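You operate a simulated robot arm through the tools that you are given. There is no shell and no other tool.

The job below is to be done with a simulated robot arm. You get a single attempt, and the scene is never put back.

## Task
Open both clamps, unlock the stop, slide it to 240 mm and hang the 10 mm spacer on its rack.

It is judged by the outcome, as a careful person would: the job done as asked, and still so three seconds after it is handed in. It fails if anything else is knocked over, pushed out of place, dropped, spilled or broken.

## Robot
A 5-joint arm with a two-finger parallel gripper, fixed in place. Base frame: the origin is at the foot of the arm, x ahead of it, y to its left, z up; the work surface is at about z = 0. Lengths are in mm, angles in degrees, forces in N, time in s.
With the tool pointing down near the work surface it reaches from about 260 to 600 mm from the base axis. Its first joint turns from -66.0 to 66.0 degrees. The tool tilts only in the upright plane through the base axis and itself; it spins freely about its own axis. Payload 1.57 kg.
The TCP is the grasp point between the finger pads, 30 mm short of the fingertips. In the tool frame z runs along the fingers and y along their closing line. The gripper opens to 80 mm. The fingers are 17 mm wide and 12 mm thick; the gripper's body (40 by 82 mm) begins 80 mm behind the TCP.
Orientation is told as [roll, pitch, yaw] about the base's x, y, z axes, in that order, counted from this pose: with the fingers straight down and closing along the base's y, the tool's x points along the base's -x, its y along +y and its z along -z.

## Interface
- The arm moves only by the tool arm_command. Its argument "commands" is a list of rows, each a list of 7 numbers: the opening, from 0 (shut) to 1 (fully open), then the shift along the tool's x, y, z in mm, then the turn, a rotation vector about the tool's x, y, z in degrees. In form: [[gripper, tx, ty, tz, ax, ay, az], ...]. A call has 1 to 20 rows; each row shifts and turns the commanded pose from where the row before left it, along the tool's axes as they then stand. A row lasts 0.2 s, in which the tool goes at most 50 mm and 8.6 degrees; a call with a longer step from one row to the next is refused whole, and so is a gripper value outside its range. A pose out of reach is approached as far as the arm can. The call stops where the force on the tool passes 40 N (or 10 N more than at its start, if that is more) or the arm is blocked; 0.2 s more then pass. The fingers move at their own pace (about 153 mm/s each) and stop on an object; they squeeze with about 43 N. The grip force told is the motor's: it shows also when the fingers shut on nothing. Time passes only in rows, and 0.2 s behind the last, so rows that do not move let the fingers close. The reply holds the time, the measured pose of the TCP, the force on the tool along the base axes, the opening and the grip force, in the units named above and with some noise, with the torque about the TCP (base axes, N m) and any sound that the robot's microphone picked up.
- Cameras (640 x 400 px; columns grow to the right, rows downward): "scene" is fixed at [36.9, 394.5, 517.9]; the picture's right is [-0.76, -0.65, 0.00], its down [-0.40, 0.47, -0.79] and it looks along [0.51, -0.60, -0.62] (base axes); focal length 317 px, centre (320, 200). "wrist" rides on the gripper at [72, -7, -122] in the tool frame; the picture's right is [0.09, 1.00, 0.00], its down [-0.84, 0.08, -0.54] and it looks along [-0.54, 0.05, 0.84] (tool axes); focal length 238 px, centre (320, 200). There is no depth. A picture from a camera that has moved, and an enlarged one, comes with that camera's place and axes in the base frame and with its lens.
- snapshot(camera): a new picture of that camera. No time passes.
- inspect(camera, box): a new picture of the part [left, top, right, bottom] of that camera's present view, enlarged. No time passes.
- finish_job(): hands the job in; it is judged then, once.

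Places have to be worked out from the pictures, the camera data and where the tool is seen. Open the gripper and draw the arm clear of the work before you hand the job in, unless the task says otherwise.

The tools are called after "Call:" by a JSON object that holds its "api" and its "payload". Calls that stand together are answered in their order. arm_command: Moves the arm, as the interface text tells. Its arguments: {"type":"object","properties":{"commands":{"type":"array","items":{"type":"array","items":{"type":"number"}}}},"required":["commands"]} The other tools are called the same way: snapshot (camera) takes a picture; inspect (camera, box) takes an enlarged picture of a part of a camera's view; finish_job () hands the job in.

At the start:

```text
time_s: 0.0
position: [352.1, -7.4, 313.9]
orientation: [0.0, 0.0, 0.1]
force: [0.9, -0.2, -0.6]
wrist_torque: [0.01, -0.02, -0.03]
finger_gap: 79.8
grasp_force: 0.2
```

scene: 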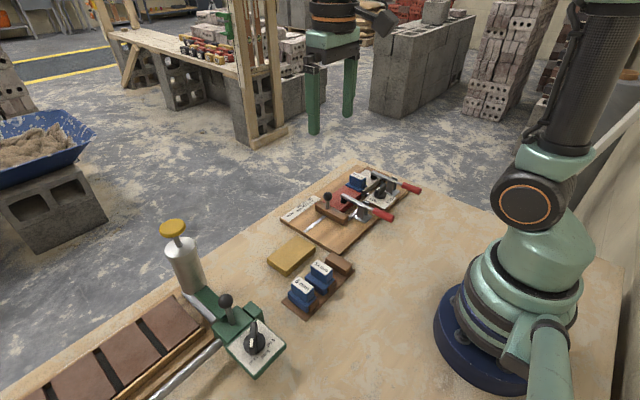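
wrist: 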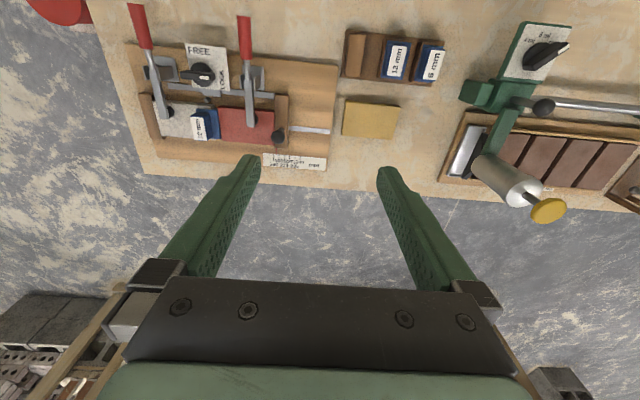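

I start by looking closely at the fixture in both cameras to understand clamps, stop, lock knob, scale and rack.

Call:
{"api": "inspect", "payload": {"camera": "scene", "box": [260, 150, 440, 262]}}

Call:
{"api": "inspect", "payload": {"camera": "wrist", "box": [110, 0, 350, 180]}}

Call:
{"api": "inspect", "payload": {"camera": "wrist", "box": [330, 10, 640, 230]}}

Call:
{"api": "inspect", "payload": {"camera": "scene", "box": [250, 230, 370, 320]}}

```text
3.56 times, centred on (350, 206) of scene
camera zoom: at [36.9, 394.5, 517.9], right [-0.76, -0.65, 0.0], down [-0.4, 0.47, -0.79], along [0.51, -0.6, -0.62], focal length 1127 px, centre (213, 179)
```

zoom: 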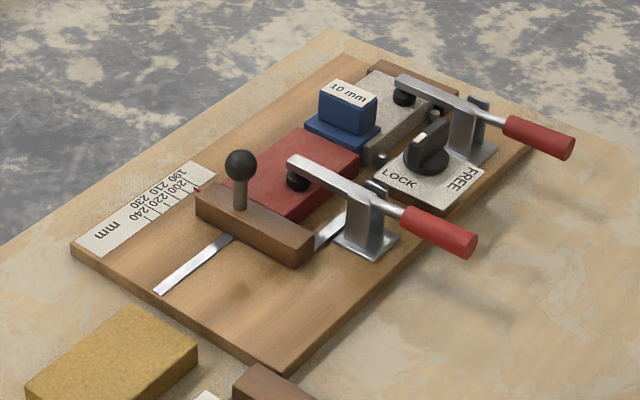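

```text
2.22 times, centred on (230, 90) of wrist
camera zoom: at [279.4, -14.3, 434.8], right [-0.09, 1.0, 0.0], down [0.84, 0.08, 0.54], along [0.54, 0.05, -0.84], focal length 530 px, centre (520, 444)
```

zoom: 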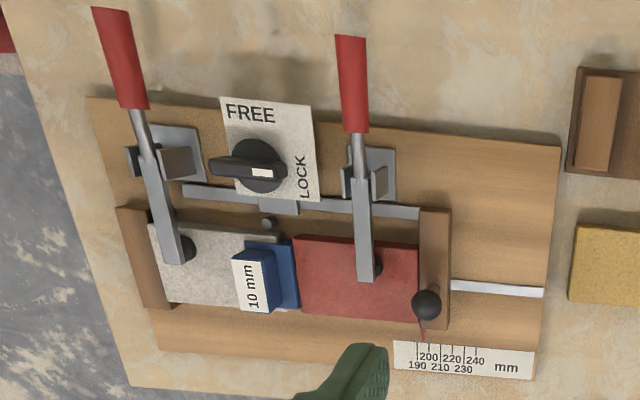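

```text
1.82 times, centred on (485, 120) of wrist
camera zoom: at [279.4, -14.3, 434.8], right [-0.09, 1.0, 0.0], down [0.84, 0.08, 0.54], along [0.54, 0.05, -0.84], focal length 433 px, centre (20, 346)
```

zoom: 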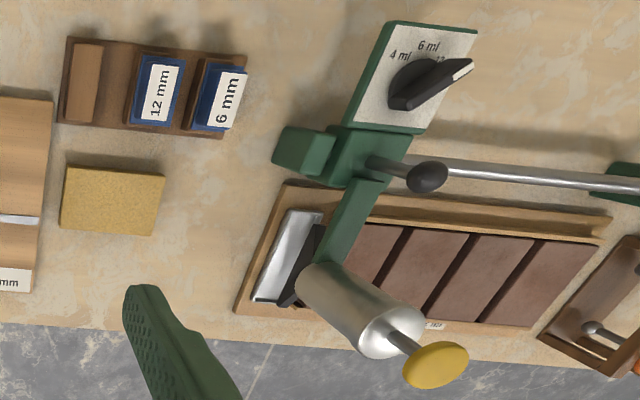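

```text
4.44 times, centred on (310, 275) of scene
camera zoom: at [36.9, 394.5, 517.9], right [-0.76, -0.65, 0.0], down [-0.4, 0.47, -0.79], along [0.51, -0.6, -0.62], focal length 1409 px, centre (364, -133)
```

zoom: 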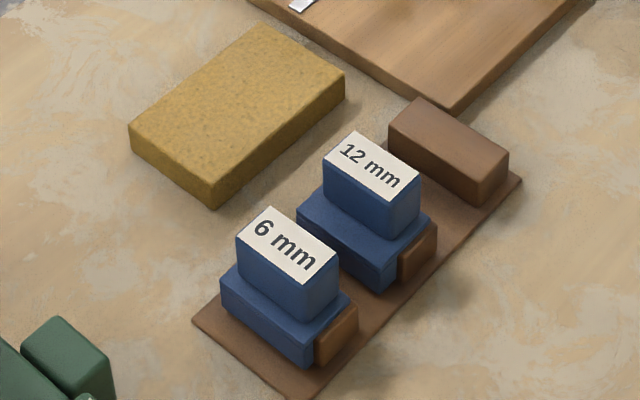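

The zooms look re-rendered sharply, so I zoom further on the individual parts: lock knob, clamps, scale pointer, spacer and rack.

Call:
{"api": "inspect", "payload": {"camera": "wrist", "box": [180, 35, 250, 79]}}

Call:
{"api": "inspect", "payload": {"camera": "wrist", "box": [250, 110, 350, 173]}}

Call:
{"api": "inspect", "payload": {"camera": "scene", "box": [335, 165, 425, 221]}}

Call:
{"api": "inspect", "payload": {"camera": "scene", "box": [275, 180, 355, 230]}}

Call:
{"api": "inspect", "payload": {"camera": "wrist", "box": [330, 20, 460, 101]}}

Call:
{"api": "inspect", "payload": {"camera": "scene", "box": [335, 165, 385, 196]}}

```text
9.09 times, centred on (215, 57) of wrist
camera zoom: at [279.4, -14.3, 434.8], right [-0.09, 1.0, 0.0], down [0.84, 0.08, 0.54], along [0.54, 0.05, -0.84], focal length 2167 px, centre (1274, 1500)
```

zoom: 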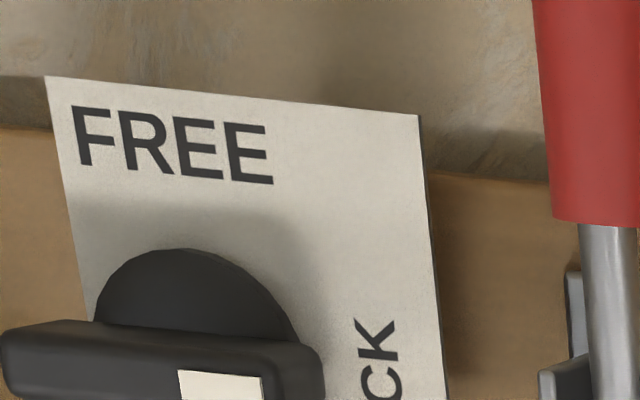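

```text
6.35 times, centred on (300, 142) of wrist
camera zoom: at [279.4, -14.3, 434.8], right [-0.09, 1.0, 0.0], down [0.84, 0.08, 0.54], along [0.54, 0.05, -0.84], focal length 1513 px, centre (447, 571)
```

zoom: 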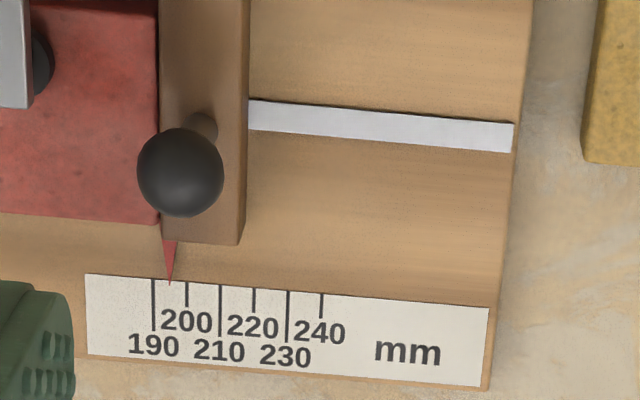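

```text
7.11 times, centred on (380, 193) of scene
camera zoom: at [36.9, 394.5, 517.9], right [-0.76, -0.65, 0.0], down [-0.4, 0.47, -0.79], along [0.51, -0.6, -0.62], focal length 2254 px, centre (-107, 250)
```

zoom: 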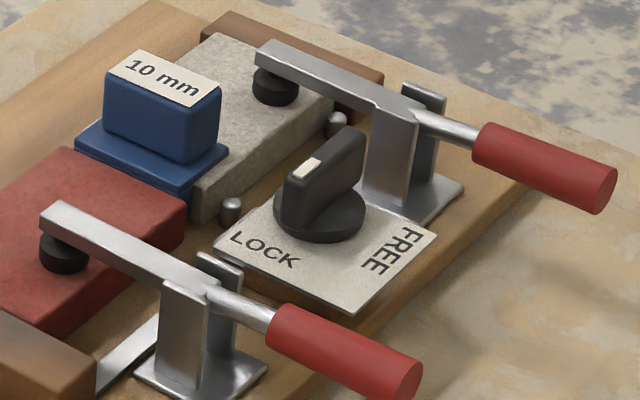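

```text
8.00 times, centred on (315, 205) of scene
camera zoom: at [36.9, 394.5, 517.9], right [-0.76, -0.65, 0.0], down [-0.4, 0.47, -0.79], along [0.51, -0.6, -0.62], focal length 2535 px, centre (360, 160)
```

zoom: 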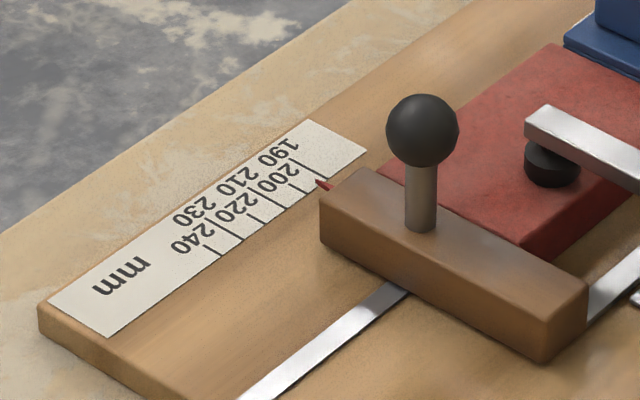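

```text
4.92 times, centred on (395, 60) of wrist
camera zoom: at [279.4, -14.3, 434.8], right [-0.09, 1.0, 0.0], down [0.84, 0.08, 0.54], along [0.54, 0.05, -0.84], focal length 1173 px, centre (-49, 887)
```

zoom: 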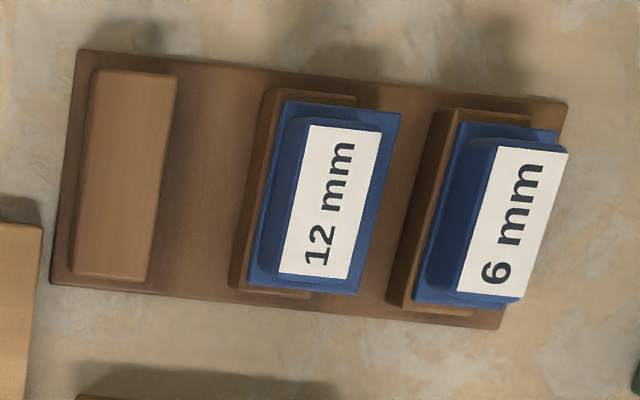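

```text
12.80 times, centred on (360, 180) of scene
camera zoom: at [36.9, 394.5, 517.9], right [-0.76, -0.65, 0.0], down [-0.4, 0.47, -0.79], along [0.51, -0.6, -0.62], focal length 4057 px, centre (-192, 450)
```

zoom: 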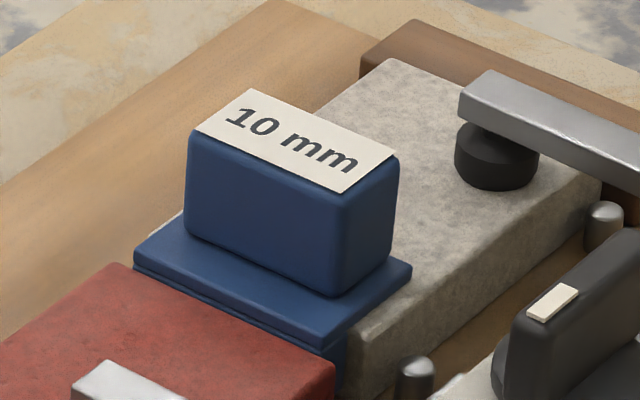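

I need to know how the spacers hang on the rack, so I zoom on the rack from the scene camera and the wrist camera.

Call:
{"api": "inspect", "payload": {"camera": "scene", "box": [310, 250, 360, 281]}}

Call:
{"api": "inspect", "payload": {"camera": "scene", "box": [280, 270, 340, 308]}}

Call:
{"api": "inspect", "payload": {"camera": "wrist", "box": [375, 30, 445, 74]}}

Call:
{"api": "inspect", "payload": {"camera": "wrist", "box": [180, 55, 250, 99]}}

Call:
{"api": "inspect", "payload": {"camera": "wrist", "box": [120, 0, 200, 50]}}

```text
12.80 times, centred on (335, 266) of scene
camera zoom: at [36.9, 394.5, 517.9], right [-0.76, -0.65, 0.0], down [-0.4, 0.47, -0.79], along [0.51, -0.6, -0.62], focal length 4057 px, centre (128, -638)
```

zoom: 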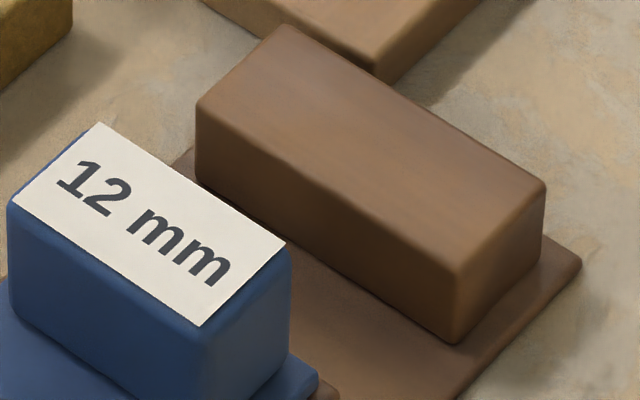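

```text
10.53 times, centred on (310, 289) of scene
camera zoom: at [36.9, 394.5, 517.9], right [-0.76, -0.65, 0.0], down [-0.4, 0.47, -0.79], along [0.51, -0.6, -0.62], focal length 3336 px, centre (425, -737)
```

zoom: 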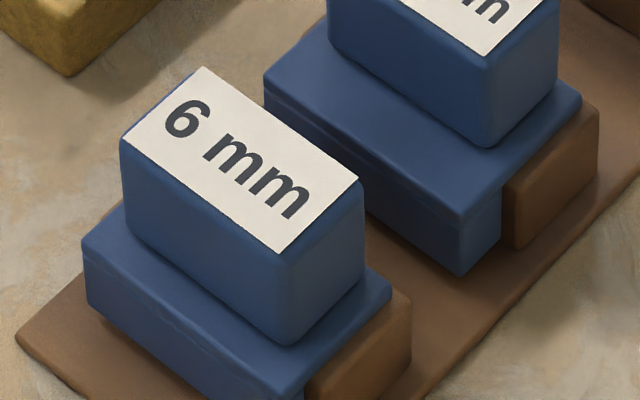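

```text
9.09 times, centred on (410, 52) of wrist
camera zoom: at [279.4, -14.3, 434.8], right [-0.09, 1.0, 0.0], down [0.84, 0.08, 0.54], along [0.54, 0.05, -0.84], focal length 2167 px, centre (-498, 1546)
```

zoom: 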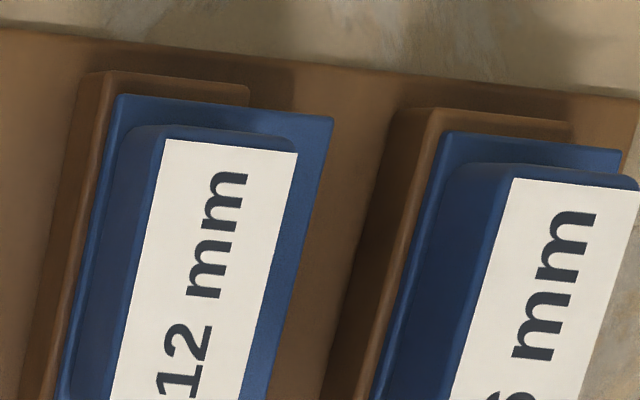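

```text
9.09 times, centred on (215, 77) of wrist
camera zoom: at [279.4, -14.3, 434.8], right [-0.09, 1.0, 0.0], down [0.84, 0.08, 0.54], along [0.54, 0.05, -0.84], focal length 2167 px, centre (1274, 1318)
```

zoom: 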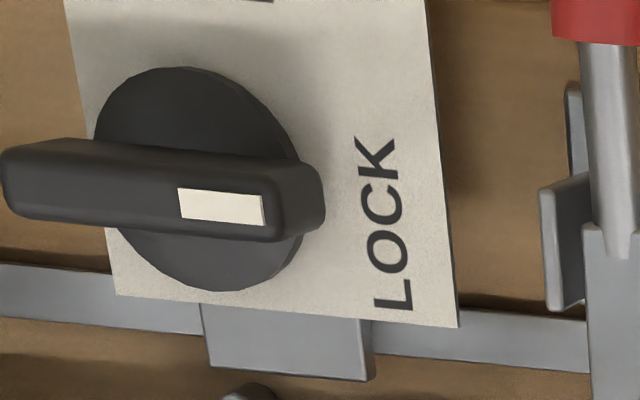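

```text
8.00 times, centred on (160, 25) of wrist
camera zoom: at [279.4, -14.3, 434.8], right [-0.09, 1.0, 0.0], down [0.84, 0.08, 0.54], along [0.54, 0.05, -0.84], focal length 1907 px, centre (1600, 1600)
```

zoom: 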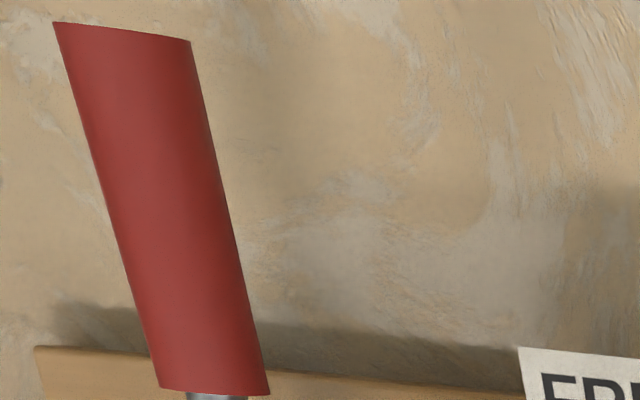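

The spacer is a hook: blade at the +y edge with the flange hanging over the block, and the same orientation in the fixture as on the rack; clamp levers lie level at about z 45. I move the tool high over the fixture for a closer wrist view.

Call:
{"api": "arm_command", "payload": {"commands": [[1, 2.4, -31.6, 19.8, 0, 0, 0], [1, 2.4, -31.6, 19.8, 0, 0, 0], [1, 2.4, -31.6, 19.8, 0, 0, 0], [1, 2.4, -31.6, 19.8, 0, 0, 0], [1, 2.4, -31.6, 19.8, 0, 0, 0], [1, 0, 0, 0, 0, 0, 0]]}}

Call:
{"api": "snapshot", "payload": {"camera": "wrist"}}

Call:
{"api": "snapshot", "payload": {"camera": "scene"}}

```text
time_s: 1.4
position: [338.8, -162.8, 213.9]
orientation: [0.0, 0.1, 0.1]
force: [0.0, 0.0, 0.6]
wrist_torque: [0.0, 0.03, 0.0]
finger_gap: 80.0
grasp_force: 0.0
```

```text
taken
camera wrist: at [266.9, -170.5, 335.0], right [-0.09, 1.0, 0.0], down [0.84, 0.08, 0.54], along [0.54, 0.05, -0.84], focal length 238 px, centre (320, 200)
```

wrist: 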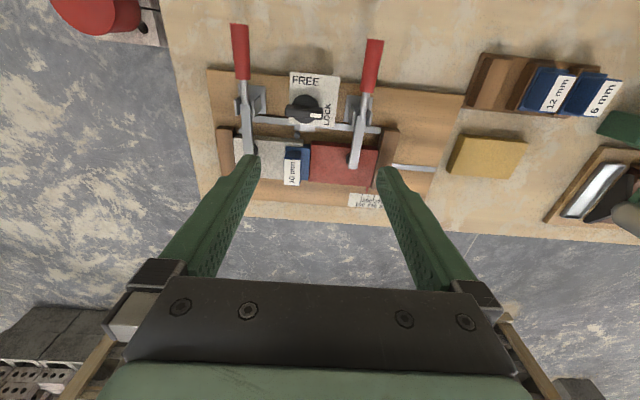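

```text
taken
```

scene: 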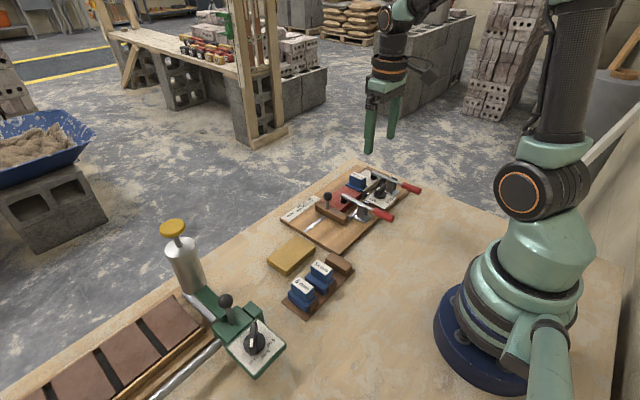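

The fixture is in good view now; I enlarge it to measure the handles, knob, stop, and spacer.

Call:
{"api": "inspect", "payload": {"camera": "wrist", "box": [200, 15, 400, 140]}}

Call:
{"api": "inspect", "payload": {"camera": "wrist", "box": [210, 95, 450, 245]}}

Call:
{"api": "inspect", "payload": {"camera": "wrist", "box": [450, 40, 630, 152]}}

```text
3.20 times, centred on (300, 78) of wrist
camera zoom: at [266.9, -170.5, 335.0], right [-0.09, 1.0, 0.0], down [0.84, 0.08, 0.54], along [0.54, 0.05, -0.84], focal length 763 px, centre (384, 592)
```

zoom: 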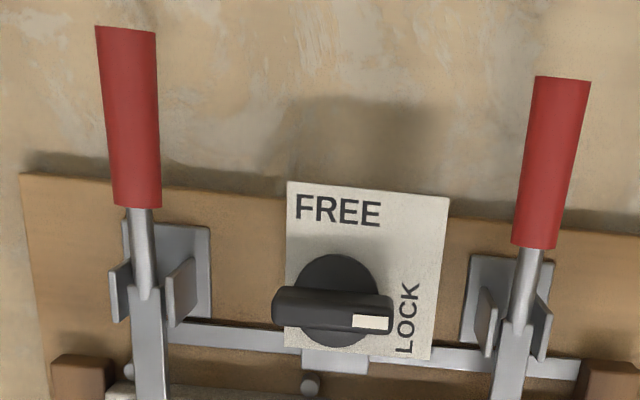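

```text
2.67 times, centred on (330, 170) of wrist
camera zoom: at [266.9, -170.5, 335.0], right [-0.09, 1.0, 0.0], down [0.84, 0.08, 0.54], along [0.54, 0.05, -0.84], focal length 636 px, centre (293, 280)
```

zoom: 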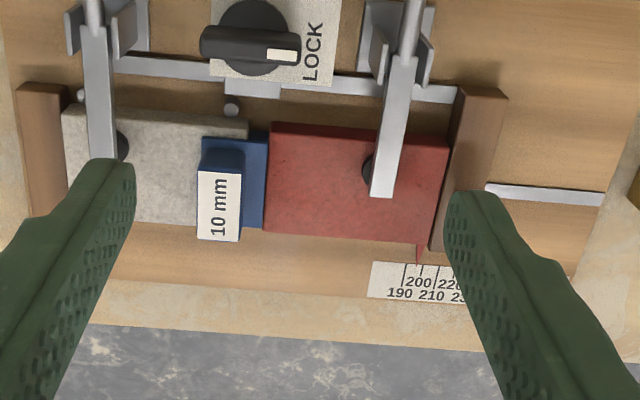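

```text
3.56 times, centred on (540, 96) of wrist
camera zoom: at [266.9, -170.5, 335.0], right [-0.09, 1.0, 0.0], down [0.84, 0.08, 0.54], along [0.54, 0.05, -0.84], focal length 848 px, centre (-462, 570)
```

zoom: 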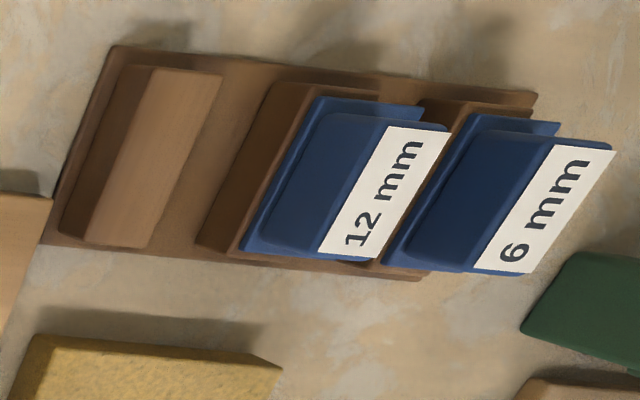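

Handles are at y≈-115 and -251 (x 256–305, z≈47), the lock knob's centre is about (329,-182) with its top near z 66. I look closely at the clamp pivot to decide which way the levers open.

Call:
{"api": "inspect", "payload": {"camera": "scene", "box": [350, 195, 390, 220]}}

Call:
{"api": "inspect", "payload": {"camera": "scene", "box": [370, 170, 410, 195]}}

Call:
{"api": "inspect", "payload": {"camera": "wrist", "box": [335, 75, 395, 113]}}

Call:
{"api": "inspect", "payload": {"camera": "wrist", "box": [225, 70, 285, 108]}}

```text
16.00 times, centred on (370, 208) of scene
camera zoom: at [36.9, 394.5, 517.9], right [-0.76, -0.65, 0.0], down [-0.4, 0.47, -0.79], along [0.51, -0.6, -0.62], focal length 5071 px, centre (-480, 80)
```

zoom: 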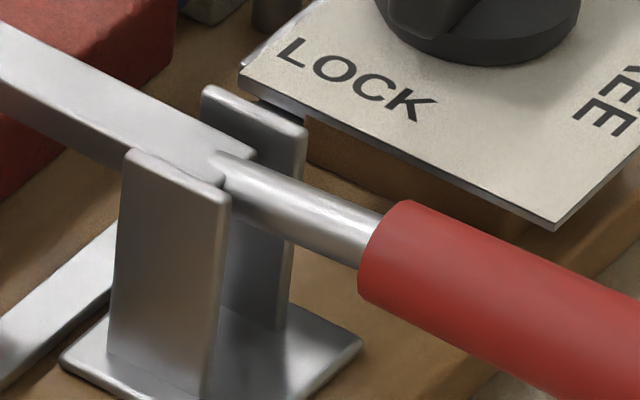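

```text
16.00 times, centred on (390, 182) of scene
camera zoom: at [36.9, 394.5, 517.9], right [-0.76, -0.65, 0.0], down [-0.4, 0.47, -0.79], along [0.51, -0.6, -0.62], focal length 5071 px, centre (-800, 480)
```

zoom: 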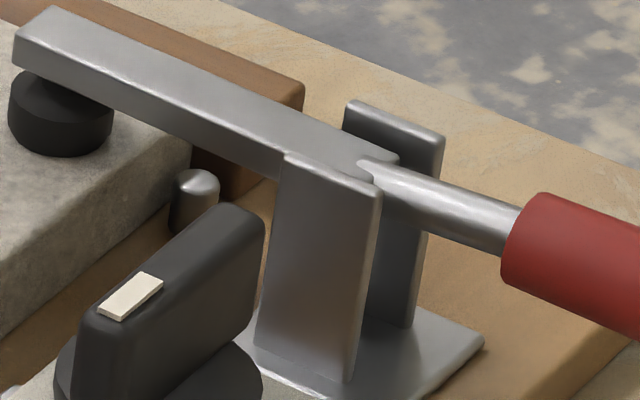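

```text
10.53 times, centred on (365, 94) of wrist
camera zoom: at [266.9, -170.5, 335.0], right [-0.09, 1.0, 0.0], down [0.84, 0.08, 0.54], along [0.54, 0.05, -0.84], focal length 2509 px, centre (-154, 1316)
```

zoom: 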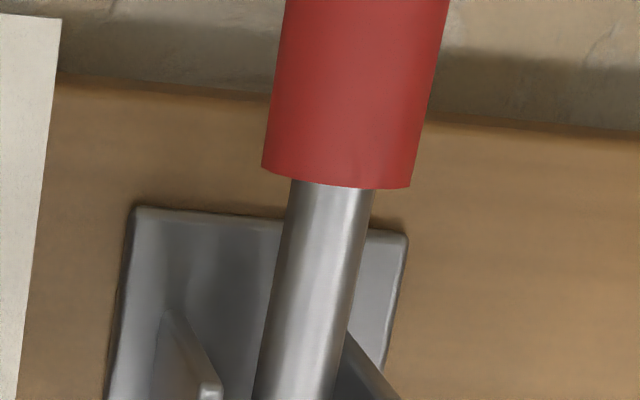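

```text
10.53 times, centred on (255, 89) of wrist
camera zoom: at [266.9, -170.5, 335.0], right [-0.09, 1.0, 0.0], down [0.84, 0.08, 0.54], along [0.54, 0.05, -0.84], focal length 2509 px, centre (1004, 1368)
```

zoom: 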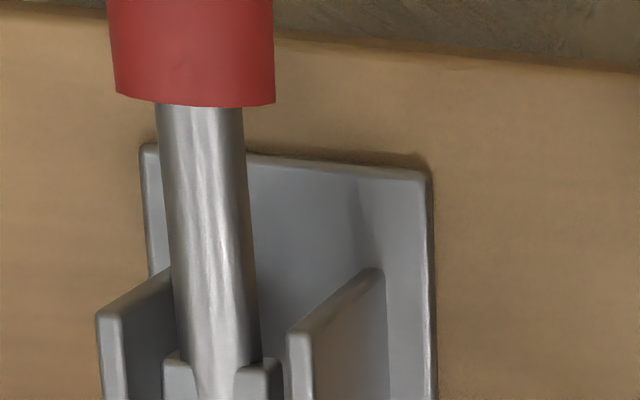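

The arm and rod look like one rigid lever pivoting at about x 340, so pad-up should mean handle-down. I close the gripper and go above the near handle (y≈-115.5) to press it gently with the fingertips.

Call:
{"api": "arm_command", "payload": {"commands": [[0, 17.2, 11.8, 23.5, 0, 0, 0], [0, 17.2, 11.8, 23.5, 0, 0, 0], [0, 17.2, 11.8, 23.5, 0, 0, 0], [0, 17.2, 11.8, 23.5, 0, 0, 0], [0, 0, 0, 0, 0, 0, 0]]}}

Call:
{"api": "snapshot", "payload": {"camera": "wrist"}}

Call:
{"api": "inspect", "payload": {"camera": "scene", "box": [320, 100, 460, 240]}}

```text
time_s: 2.6
position: [270.5, -118.0, 120.9]
orientation: [-0.1, -0.1, 0.0]
force: [-0.2, -0.2, -0.6]
wrist_torque: [0.03, 0.03, 0.0]
finger_gap: 0.0
grasp_force: 21.0
```

```text
taken
camera wrist: at [198.4, -124.5, 241.8], right [-0.09, 1.0, 0.0], down [0.84, 0.08, 0.54], along [0.54, 0.05, -0.84], focal length 238 px, centre (320, 200)
```

wrist: 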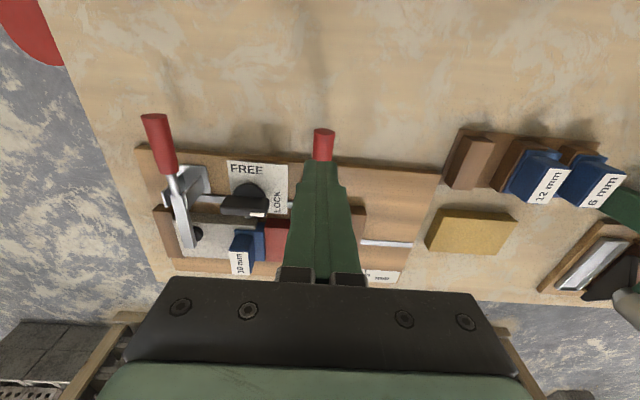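

```text
2.86 times, centred on (390, 170) of scene
camera zoom: at [36.8, 394.5, 517.9], right [-0.76, -0.65, 0.0], down [-0.4, 0.47, -0.79], along [0.51, -0.6, -0.62], focal length 906 px, centre (120, 286)
```

zoom: 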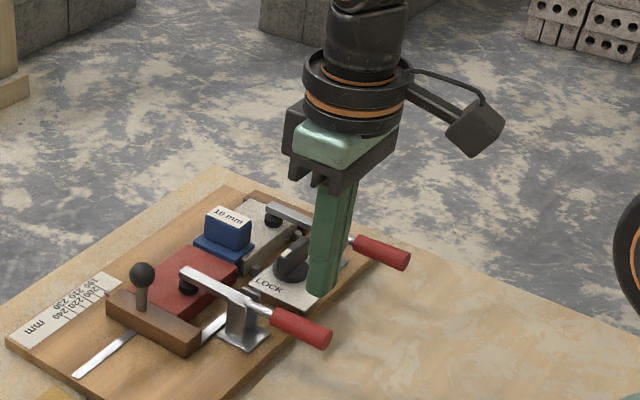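

Fingertips are at z≈91 above the handle (top ≈ z 54). I lower toward it, then press in small steps watching the force.

Call:
{"api": "arm_command", "payload": {"commands": [[0, 0, 2, 10, 0, 0, 0], [0, 0, 0, 10, 0, 0, 0], [0, 0, 0, 8, 0, 0, 0], [0, 0, 0, 4, 0, 0, 0], [0, 0, 0, 4, 0, 0, 0], [0, 0, 0, 4, 0, 0, 0]]}}

```text
time_s: 3.8
position: [270.3, -115.8, 87.6]
orientation: [0.1, 0.2, 0.1]
force: [-2.5, 0.8, 11.6]
wrist_torque: [0.06, 0.14, 0.02]
finger_gap: 0.0
grasp_force: 21.7
stopped in row 5: the force on the tool passed its limit at 65 N (the readings are from after the stop); the commanded pose is now the measured one
```

It contacted at fingertip z≈57.6 with a spike. I check what happened to the lever before trying anything else.

Call:
{"api": "inspect", "payload": {"camera": "scene", "box": [320, 150, 440, 225]}}

Call:
{"api": "inspect", "payload": {"camera": "wrist", "box": [220, 90, 420, 215]}}

```text
5.33 times, centred on (380, 188) of scene
camera zoom: at [36.8, 394.6, 517.9], right [-0.76, -0.65, 0.0], down [-0.4, 0.47, -0.79], along [0.51, -0.6, -0.62], focal length 1690 px, centre (0, 267)
```

zoom: 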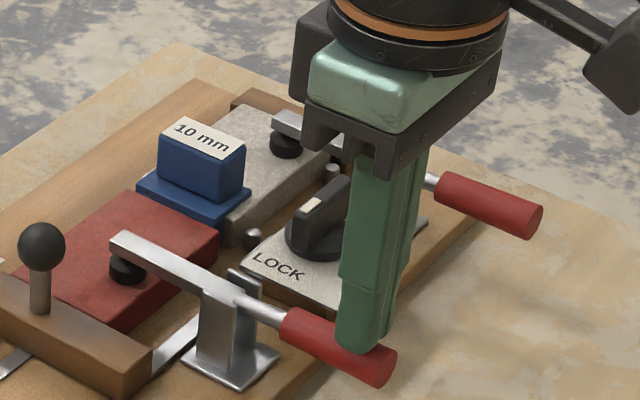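

```text
3.20 times, centred on (320, 152) of wrist
camera zoom: at [198.7, -122.9, 208.7], right [-0.09, 1.0, 0.0], down [0.84, 0.08, 0.54], along [0.54, 0.05, -0.84], focal length 763 px, centre (320, 352)
```

zoom: 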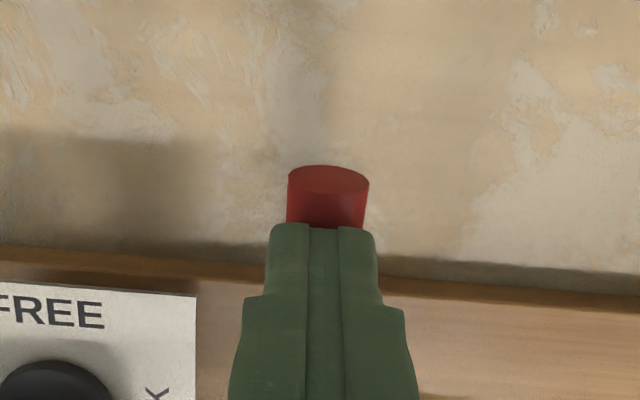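

The fingertip rests on the handle, lever not visibly moved; the spike may have been impact. I press more slowly in 0.5 mm steps to see whether it yields.

Call:
{"api": "arm_command", "payload": {"commands": [[0, 0, 0, 0.5, 0, 0, 0], [0, 0, 0, 0.5, 0, 0, 0], [0, 0, 0, 0.5, 0, 0, 0], [0, 0, 0, 0.5, 0, 0, 0], [0, 0, 0, 0.5, 0, 0, 0], [0, 0, 0, 0.5, 0, 0, 0]]}}

```text
time_s: 4.3
position: [270.6, -116.1, 87.9]
orientation: [0.0, 0.2, 0.0]
force: [-2.0, 1.0, 11.2]
wrist_torque: [0.05, 0.13, 0.03]
finger_gap: 0.0
grasp_force: 21.2
stopped in row 2: the force on the tool passed its limit at 47 N (the readings are from after the stop); the commanded pose is now the measured one
```

The lever won't go down at all, so this is a toggle clamp whose handle is lifted. I back off, open the fingers part-way and go down around the handle.

Call:
{"api": "arm_command", "payload": {"commands": [[0, 0, 0, -15, 0, 0, 0], [0.5, 0, 0, -15, 0, 0, 0], [0.5, 0, 0, 0, 0, 0, 0], [0.5, 0, 0, 0, 0, 0, 0], [0.5, -2, 0, 15, 0, 0, 0], [0.5, 0, 0, 15, 0, 0, 0], [0.5, 0, 0, 15, 0, 0, 0], [0.5, 0, 0, 12, 0, 0, 0], [0.5, 0, 0, 8, 0, 0, 0], [0.5, 0, 0, 0, 0, 0, 0]]}}

Call:
{"api": "snapshot", "payload": {"camera": "wrist"}}

Call:
{"api": "inspect", "payload": {"camera": "scene", "box": [320, 150, 440, 225]}}

```text
time_s: 6.5
position: [270.5, -115.1, 50.9]
orientation: [0.1, 0.2, 0.0]
force: [0.1, -0.1, 0.1]
wrist_torque: [0.0, -0.01, 0.0]
finger_gap: 40.0
grasp_force: 0.1
```

```text
taken
camera wrist: at [199.6, -122.6, 173.5], right [-0.09, 1.0, 0.0], down [0.84, 0.08, 0.54], along [0.54, 0.05, -0.84], focal length 238 px, centre (320, 200)
```

wrist: 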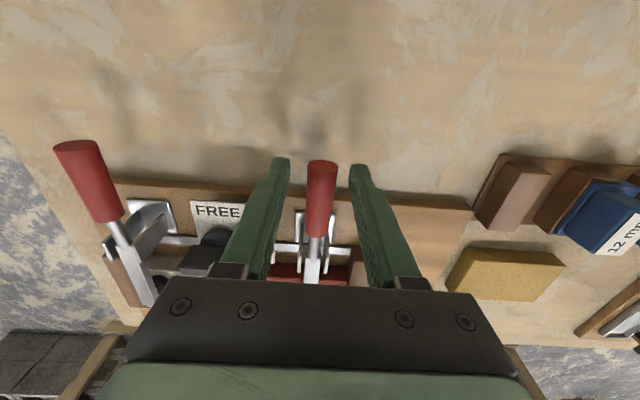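

```text
5.33 times, centred on (380, 188) of scene
camera zoom: at [36.9, 394.5, 517.9], right [-0.76, -0.65, 0.0], down [-0.4, 0.47, -0.79], along [0.51, -0.6, -0.62], focal length 1690 px, centre (0, 267)
```

zoom: 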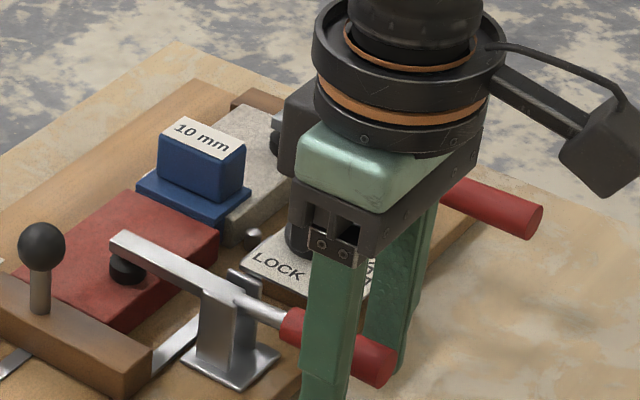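

The handle is centred between the fingers. I close on it and lift slightly to feel the resistance.

Call:
{"api": "arm_command", "payload": {"commands": [[0.3, 0, 0, 1, 0, 0, 0], [0.1, 0, 0, 0, 0, 0, 0], [0, 0, 0, 0, 0, 0, 0], [0, 0, 0, 0, 0, 0, 0]]}}

Call:
{"api": "arm_command", "payload": {"commands": [[0, 0, 0, -1, 0, 0, 0], [0, 0, 0, -1, 0, 0, 0], [0, 0, 0, -1, 0, 0, 0], [0, 0, 0, -1, 0, 0, 0]]}}

```text
time_s: 7.5
position: [271.2, -114.9, 52.1]
orientation: [0.1, 0.3, 0.1]
force: [8.0, 25.4, 3.0]
wrist_torque: [0.05, -0.02, -0.05]
finger_gap: 16.3
grasp_force: 31.3
```

```text
time_s: 8.5
position: [271.5, -115.1, 54.3]
orientation: [0.3, 0.5, 0.0]
force: [0.1, 25.0, -17.0]
wrist_torque: [0.02, 0.72, 0.0]
finger_gap: 16.4
grasp_force: 31.7
```

The handle resists upward (-17 N) with a 25 N sideways pull, so I shift slightly +y to relieve it, and continue lifting slowly.

Call:
{"api": "arm_command", "payload": {"commands": [[0, 0, 0.5, 0, 0, 0, 0], [0, 0, 0.4, 0, 0, 0, 0], [0, 0, 0, 0, 0, 0, 0]]}}

Call:
{"api": "arm_command", "payload": {"commands": [[0, 0, 0, -1, 0, 0, 0], [0, 0, 0, -1, 0, 0, 0], [0, 0, 0, -1, 0, 0, 0]]}}

```text
time_s: 9.3
position: [270.4, -114.9, 53.8]
orientation: [0.2, 0.3, -0.2]
force: [-20.5, -19.8, -12.3]
wrist_torque: [-0.03, 0.54, 0.0]
finger_gap: 16.1
grasp_force: 31.9
```

```text
time_s: 10.1
position: [271.8, -115.3, 58.3]
orientation: [0.0, 0.2, 0.1]
force: [-2.3, 0.9, -17.4]
wrist_torque: [0.0, 0.73, -0.01]
finger_gap: 16.2
grasp_force: 31.8
```

It is moving up (z 58) at a steady ~17 N. I check the picture to see whether the arm is lifting or my grip is slipping.

Call:
{"api": "inspect", "payload": {"camera": "scene", "box": [320, 150, 440, 225]}}

Call:
{"api": "snapshot", "payload": {"camera": "wrist"}}

```text
5.33 times, centred on (380, 188) of scene
camera zoom: at [36.9, 394.5, 517.9], right [-0.76, -0.65, 0.0], down [-0.4, 0.47, -0.79], along [0.51, -0.6, -0.62], focal length 1690 px, centre (0, 267)
```

zoom: 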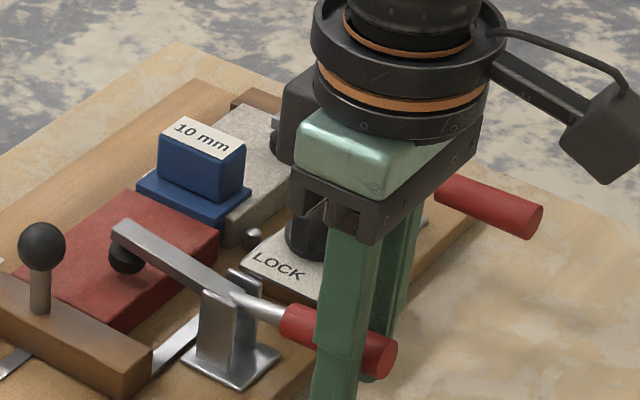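

```text
taken
camera wrist: at [200.5, -122.2, 179.1], right [-0.09, 1.0, 0.0], down [0.84, 0.08, 0.54], along [0.54, 0.05, -0.84], focal length 238 px, centre (320, 200)
```

wrist: 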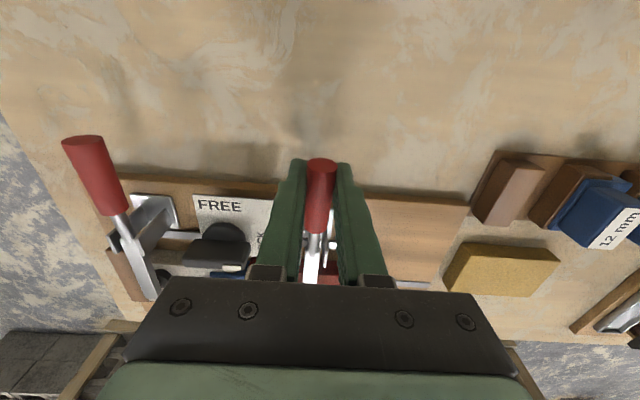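

The pad has lifted off the brick: lifting the handle opens the clamp. I continue along the arc about the pivot (x≈340).

Call:
{"api": "arm_command", "payload": {"commands": [[0, -0.4, 0, -3.0, 0, 0, 0], [0, -0.4, 0, -3.0, 0, 0, 0], [0, -0.65, 0, -2.95, 0, 0, 0], [0, -0.65, 0, -2.95, 0, 0, 0], [0, -0.9, 0, -2.9, 0, 0, 0], [0, -0.9, 0, -2.9, 0, 0, 0], [0, -1.15, 0, -2.8, 0, 0, 0], [0, -1.15, 0, -2.8, 0, 0, 0], [0, -1.4, 0, -2.7, 0, 0, 0], [0, -1.4, 0, -2.7, 0, 0, 0]]}}

Call:
{"api": "inspect", "payload": {"camera": "scene", "box": [320, 150, 440, 225]}}

Call:
{"api": "snapshot", "payload": {"camera": "wrist"}}

```text
time_s: 12.3
position: [281.0, -114.4, 86.5]
orientation: [0.2, 0.4, -0.1]
force: [-14.1, -24.4, -8.5]
wrist_torque: [-0.31, 0.94, -0.05]
finger_gap: 16.5
grasp_force: 31.1
```

```text
5.33 times, centred on (380, 188) of scene
camera zoom: at [36.9, 394.5, 517.9], right [-0.76, -0.65, 0.0], down [-0.4, 0.47, -0.79], along [0.51, -0.6, -0.62], focal length 1690 px, centre (0, 267)
```

zoom: 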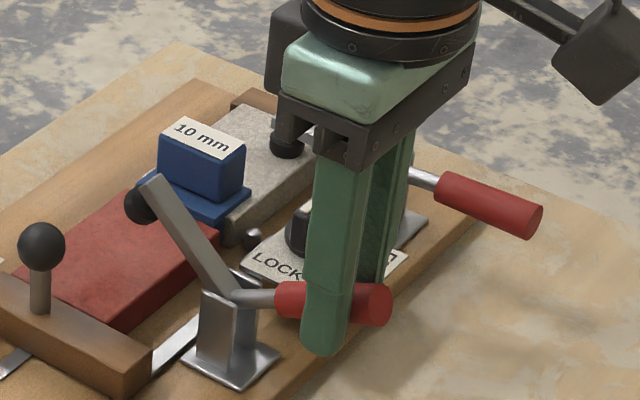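

```text
taken
camera wrist: at [209.6, -122.1, 208.4], right [-0.09, 1.0, 0.0], down [0.84, 0.07, 0.54], along [0.53, 0.05, -0.84], focal length 238 px, centre (320, 200)
```

wrist: 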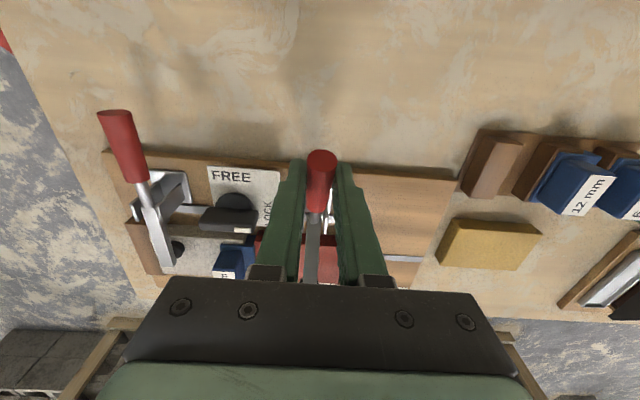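

The arm is lifting about twice as fast as the handle, now ~50° open. I relieve the sideways force and continue the arc.

Call:
{"api": "arm_command", "payload": {"commands": [[0, -1.65, -0.4, -2.55, 0, 0, 0], [0, -1.65, -0.2, -2.55, 0, 0, 0], [0, -1.85, 0, -2.4, 0, 0, 0], [0, -1.85, 0, -2.4, 0, 0, 0], [0, -2.05, 0, -2.24, 0, 0, 0], [0, -2.05, 0, -2.24, 0, 0, 0]]}}

Call:
{"api": "inspect", "payload": {"camera": "scene", "box": [320, 150, 440, 225]}}

```text
time_s: 13.7
position: [290.8, -116.1, 101.5]
orientation: [0.2, 0.5, 0.0]
force: [-11.9, 3.2, -7.6]
wrist_torque: [0.04, 1.05, -0.03]
finger_gap: 16.2
grasp_force: 31.6
```

```text
5.33 times, centred on (380, 188) of scene
camera zoom: at [36.9, 394.5, 517.9], right [-0.76, -0.65, 0.0], down [-0.4, 0.47, -0.79], along [0.51, -0.6, -0.62], focal length 1690 px, centre (0, 267)
```

zoom: 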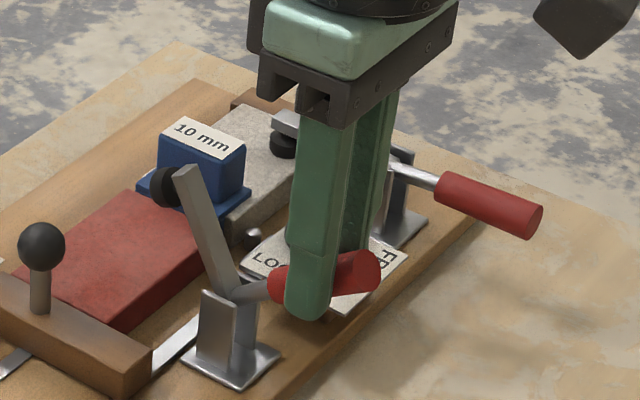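

Handle ~45°, arm ~70° up. I keep going along the arc until it reaches a stop.

Call:
{"api": "arm_command", "payload": {"commands": [[0, -2.2, 0, -2.05, 0, 0, 0], [0, -2.2, 0, -2.05, 0, 0, 0], [0, -2.4, 0, -1.85, 0, 0, 0], [0, -2.4, 0, -1.85, 0, 0, 0], [0, -2.55, 0, -1.63, 0, 0, 0], [0, -2.55, 0, -1.63, 0, 0, 0]]}}

Call:
{"api": "inspect", "payload": {"camera": "scene", "box": [320, 150, 440, 225]}}

```text
time_s: 15.1
position: [305.8, -115.0, 112.0]
orientation: [0.3, 0.3, 0.0]
force: [-17.3, -17.3, -9.6]
wrist_torque: [-0.38, 0.96, 0.02]
finger_gap: 16.4
grasp_force: 31.5
```

```text
5.33 times, centred on (380, 188) of scene
camera zoom: at [36.9, 394.5, 517.9], right [-0.76, -0.65, 0.0], down [-0.4, 0.47, -0.79], along [0.51, -0.6, -0.62], focal length 1690 px, centre (0, 267)
```

zoom: 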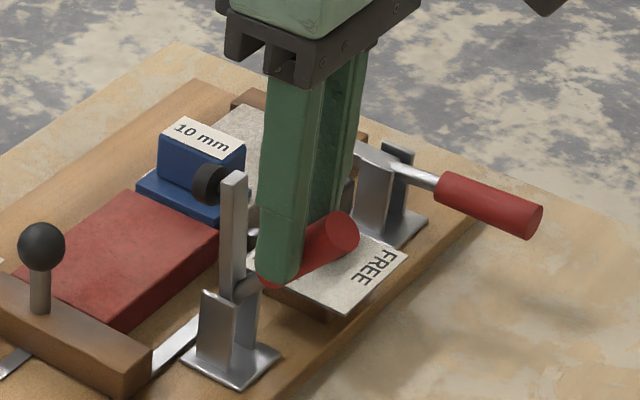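

The arm is now about vertical. I try a little further in case there is a definite end stop, watching the force.

Call:
{"api": "arm_command", "payload": {"commands": [[0, -2.7, -0.3, -1.4, 0, 0, 0], [0, -2.7, -0.2, -1.4, 0, 0, 0], [0, -2.8, 0, -1.15, 0, 0, 0], [0, -2.8, 0, -1.15, 0, 0, 0]]}}

Call:
{"api": "inspect", "payload": {"camera": "scene", "box": [320, 150, 440, 225]}}

```text
time_s: 16.1
position: [322.3, -115.7, 116.8]
orientation: [-0.2, -0.5, 0.3]
force: [-0.8, -0.5, -0.1]
wrist_torque: [0.02, -0.01, 0.02]
finger_gap: 0.0
grasp_force: 21.3
```

```text
5.33 times, centred on (380, 188) of scene
camera zoom: at [36.9, 394.6, 517.9], right [-0.76, -0.65, 0.0], down [-0.4, 0.47, -0.79], along [0.51, -0.6, -0.62], focal length 1690 px, centre (0, 267)
```

zoom: 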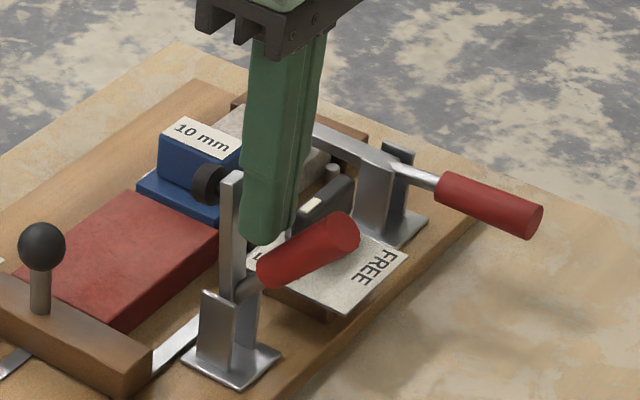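

The fingers slipped off since the lever hit its end stop; the clamp stays open on its own with the arm vertical. I check where the closed fingers are relative to the handle before moving away.

Call:
{"api": "snapshot", "payload": {"camera": "wrist"}}

Call:
{"api": "inspect", "payload": {"camera": "scene", "box": [350, 160, 410, 198]}}

```text
taken
camera wrist: at [248.5, -122.5, 239.0], right [-0.1, 1.0, 0.0], down [0.83, 0.08, 0.55], along [0.55, 0.05, -0.84], focal length 238 px, centre (320, 200)
```

wrist: 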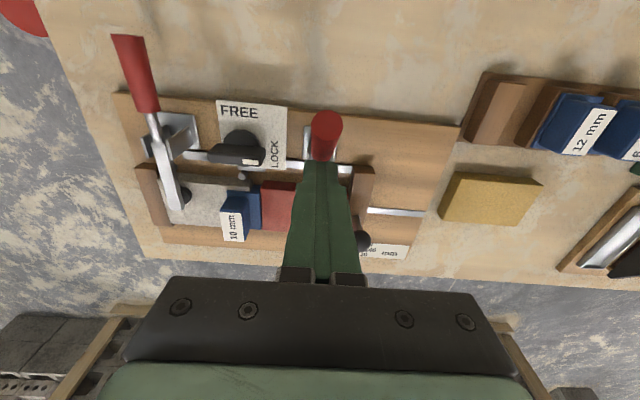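

```text
10.53 times, centred on (380, 179) of scene
camera zoom: at [36.9, 394.6, 517.9], right [-0.76, -0.65, 0.0], down [-0.4, 0.47, -0.79], along [0.51, -0.6, -0.62], focal length 3336 px, centre (-312, 421)
```

zoom: 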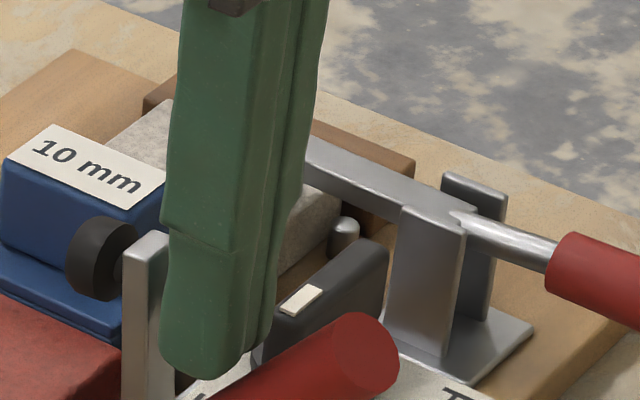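

Fingers sit between the handle (leaning back at ~48°) and the vertical arm, touching nothing. I rise straight up, then move over the far clamp's handle at y≈-251.

Call:
{"api": "arm_command", "payload": {"commands": [[0, 0, 0, -15, 0, 0, 0], [0, 0, 0, -25, 0, 0, 0], [0, 0, 0, -25, 0, 0, 0], [0.5, 10.4, -27, 0, 0, 0, 0], [0.5, 10.4, -27, 0, 0, 0, 0], [0.5, 10.4, -27, 0, 0, 0, 0], [0.5, 10.4, -27, 0, 0, 0, 0], [0.5, 10.4, -27, 0, 0, 0, 0], [0.5, 0, 0, 20, 0, 0, 0], [0.5, 0, 0, 20, 0, 0, 0], [0.5, 0, 0, 20, 0, 0, 0], [0.5, 0, 0, 0, 0, 0, 0]]}}

Call:
{"api": "snapshot", "payload": {"camera": "wrist"}}

Call:
{"api": "inspect", "payload": {"camera": "scene", "box": [320, 130, 440, 225]}}

```text
time_s: 18.7
position: [267.5, -250.6, 120.1]
orientation: [0.2, 0.2, 0.0]
force: [-0.1, 0.6, 0.7]
wrist_torque: [-0.02, -0.03, -0.02]
finger_gap: 40.1
grasp_force: 0.1
```

```text
taken
camera wrist: at [196.2, -257.4, 241.1], right [-0.09, 1.0, 0.0], down [0.84, 0.08, 0.54], along [0.54, 0.05, -0.84], focal length 238 px, centre (320, 200)
```

wrist: 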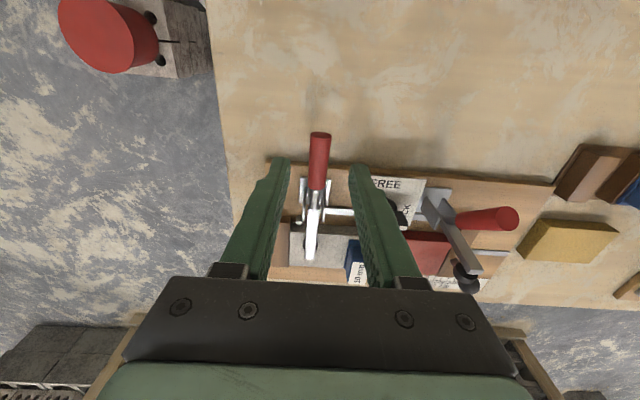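

```text
4.21 times, centred on (380, 178) of scene
camera zoom: at [36.9, 394.5, 517.9], right [-0.76, -0.65, 0.0], down [-0.4, 0.47, -0.79], along [0.51, -0.6, -0.62], focal length 1334 px, centre (67, 295)
```

zoom: 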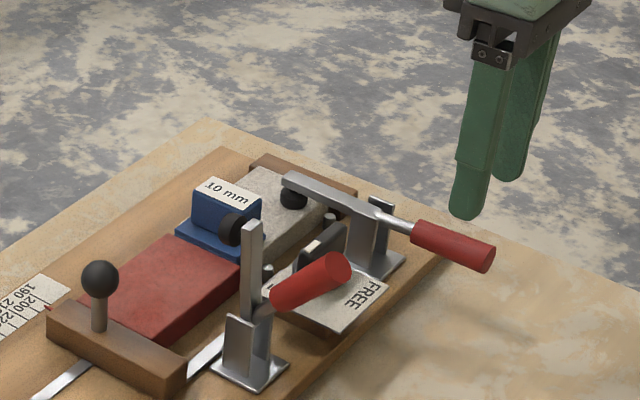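

The handle lies centred under the open fingers (y≈-251). I lower around it.

Call:
{"api": "arm_command", "payload": {"commands": [[0.5, -3, -0.3, 15, 0, 0, 0], [0.5, 0, 0, 15, 0, 0, 0], [0.5, 0, 0, 15, 0, 0, 0], [0.5, 0, 0, 15, 0, 0, 0], [0.5, 0, 0, 8, 0, 0, 0], [0.5, 0, 0, 0, 0, 0, 0]]}}

Call:
{"api": "inspect", "payload": {"camera": "wrist", "box": [220, 120, 420, 245]}}

```text
time_s: 20.1
position: [269.4, -250.7, 53.1]
orientation: [0.1, 0.2, 0.0]
force: [0.4, 0.1, -0.8]
wrist_torque: [-0.02, 0.0, 0.02]
finger_gap: 39.9
grasp_force: 0.1
```

```text
3.20 times, centred on (320, 182) of wrist
camera zoom: at [197.1, -258.3, 174.3], right [-0.09, 1.0, 0.0], down [0.84, 0.08, 0.54], along [0.54, 0.05, -0.84], focal length 763 px, centre (320, 256)
```

zoom: 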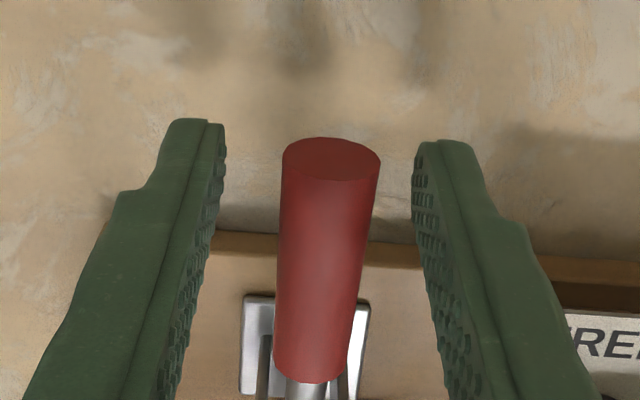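

The handle seems about 1 mm to the +y side of centre; I adjust by 0.8 mm and close.

Call:
{"api": "arm_command", "payload": {"commands": [[0.5, 0, 0.8, 1.5, 0, 0, 0], [0.3, 0, 0, 0, 0, 0, 0], [0.1, 0, 0, 0, 0, 0, 0], [0, 0, 0, 0, 0, 0, 0], [0, 0, 0, 0, 0, 0, 0]]}}

```text
time_s: 21.3
position: [268.8, -249.7, 52.3]
orientation: [0.2, 0.1, -0.1]
force: [4.8, 10.3, 2.9]
wrist_torque: [0.05, -0.02, -0.02]
finger_gap: 16.4
grasp_force: 31.2
```

Grip is good with small side force. I lift along the arc to about 15° first.

Call:
{"api": "arm_command", "payload": {"commands": [[0, 0, 0.2, -1.5, 0, 0, 0], [0, -0.1, 0, -1.5, 0, 0, 0], [0, -0.1, 0, -1.5, 0, 0, 0], [0, -0.14, 0, -1.7, 0, 0, 0], [0, -0.4, 0, -3.05, 0, 0, 0], [0, -0.4, 0, -3.05, 0, 0, 0], [0, -0.67, 0, -3.05, 0, 0, 0], [0, -0.67, 0, -3.05, 0, 0, 0]]}}

Call:
{"api": "inspect", "payload": {"camera": "scene", "box": [320, 130, 440, 225]}}

```text
time_s: 23.1
position: [271.0, -250.4, 69.5]
orientation: [0.2, 0.3, 0.0]
force: [-5.4, 2.1, -15.4]
wrist_torque: [-0.02, 0.84, 0.01]
finger_gap: 16.4
grasp_force: 31.8
```

```text
4.21 times, centred on (380, 178) of scene
camera zoom: at [36.9, 394.5, 517.9], right [-0.76, -0.65, 0.0], down [-0.4, 0.47, -0.79], along [0.51, -0.6, -0.62], focal length 1334 px, centre (67, 295)
```

zoom: 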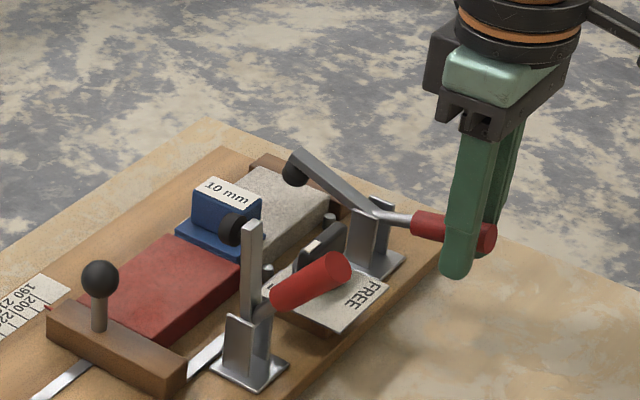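

The far clamp opens the same way, and the near one stays open. I continue the arc to about 45°.

Call:
{"api": "arm_command", "payload": {"commands": [[0, -0.93, 0, -2.95, 0, 0, 0], [0, -0.93, 0, -2.95, 0, 0, 0], [0, -1.18, 0, -2.85, 0, 0, 0], [0, -1.18, 0, -2.85, 0, 0, 0], [0, -1.43, 0, -2.75, 0, 0, 0], [0, -1.43, 0, -2.75, 0, 0, 0], [0, -1.67, 0, -2.6, 0, 0, 0], [0, -1.67, 0, -2.6, 0, 0, 0], [0, -1.9, 0, -2.45, 0, 0, 0], [0, -1.9, 0, -2.45, 0, 0, 0], [0, -2.1, 0, -2.3, 0, 0, 0], [0, -2.1, 0, -2.3, 0, 0, 0]]}}

Call:
{"api": "inspect", "payload": {"camera": "scene", "box": [320, 130, 440, 225]}}

```text
time_s: 25.7
position: [287.5, -249.1, 102.9]
orientation: [0.3, 0.3, 0.0]
force: [-16.3, 1.5, -3.7]
wrist_torque: [0.02, 1.11, -0.05]
finger_gap: 16.3
grasp_force: 32.0
```

```text
4.21 times, centred on (380, 178) of scene
camera zoom: at [36.9, 394.5, 517.9], right [-0.76, -0.65, 0.0], down [-0.4, 0.47, -0.79], along [0.51, -0.6, -0.62], focal length 1334 px, centre (67, 295)
```

zoom: 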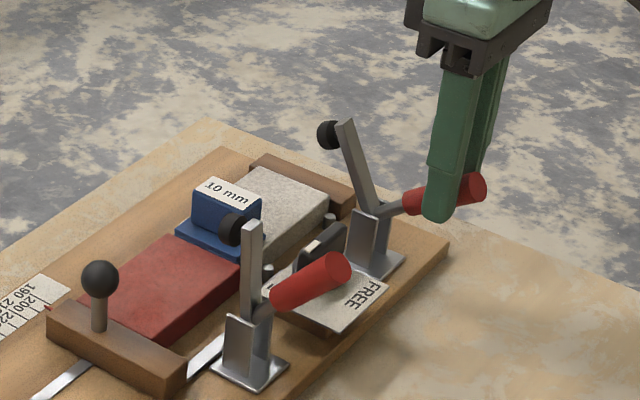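

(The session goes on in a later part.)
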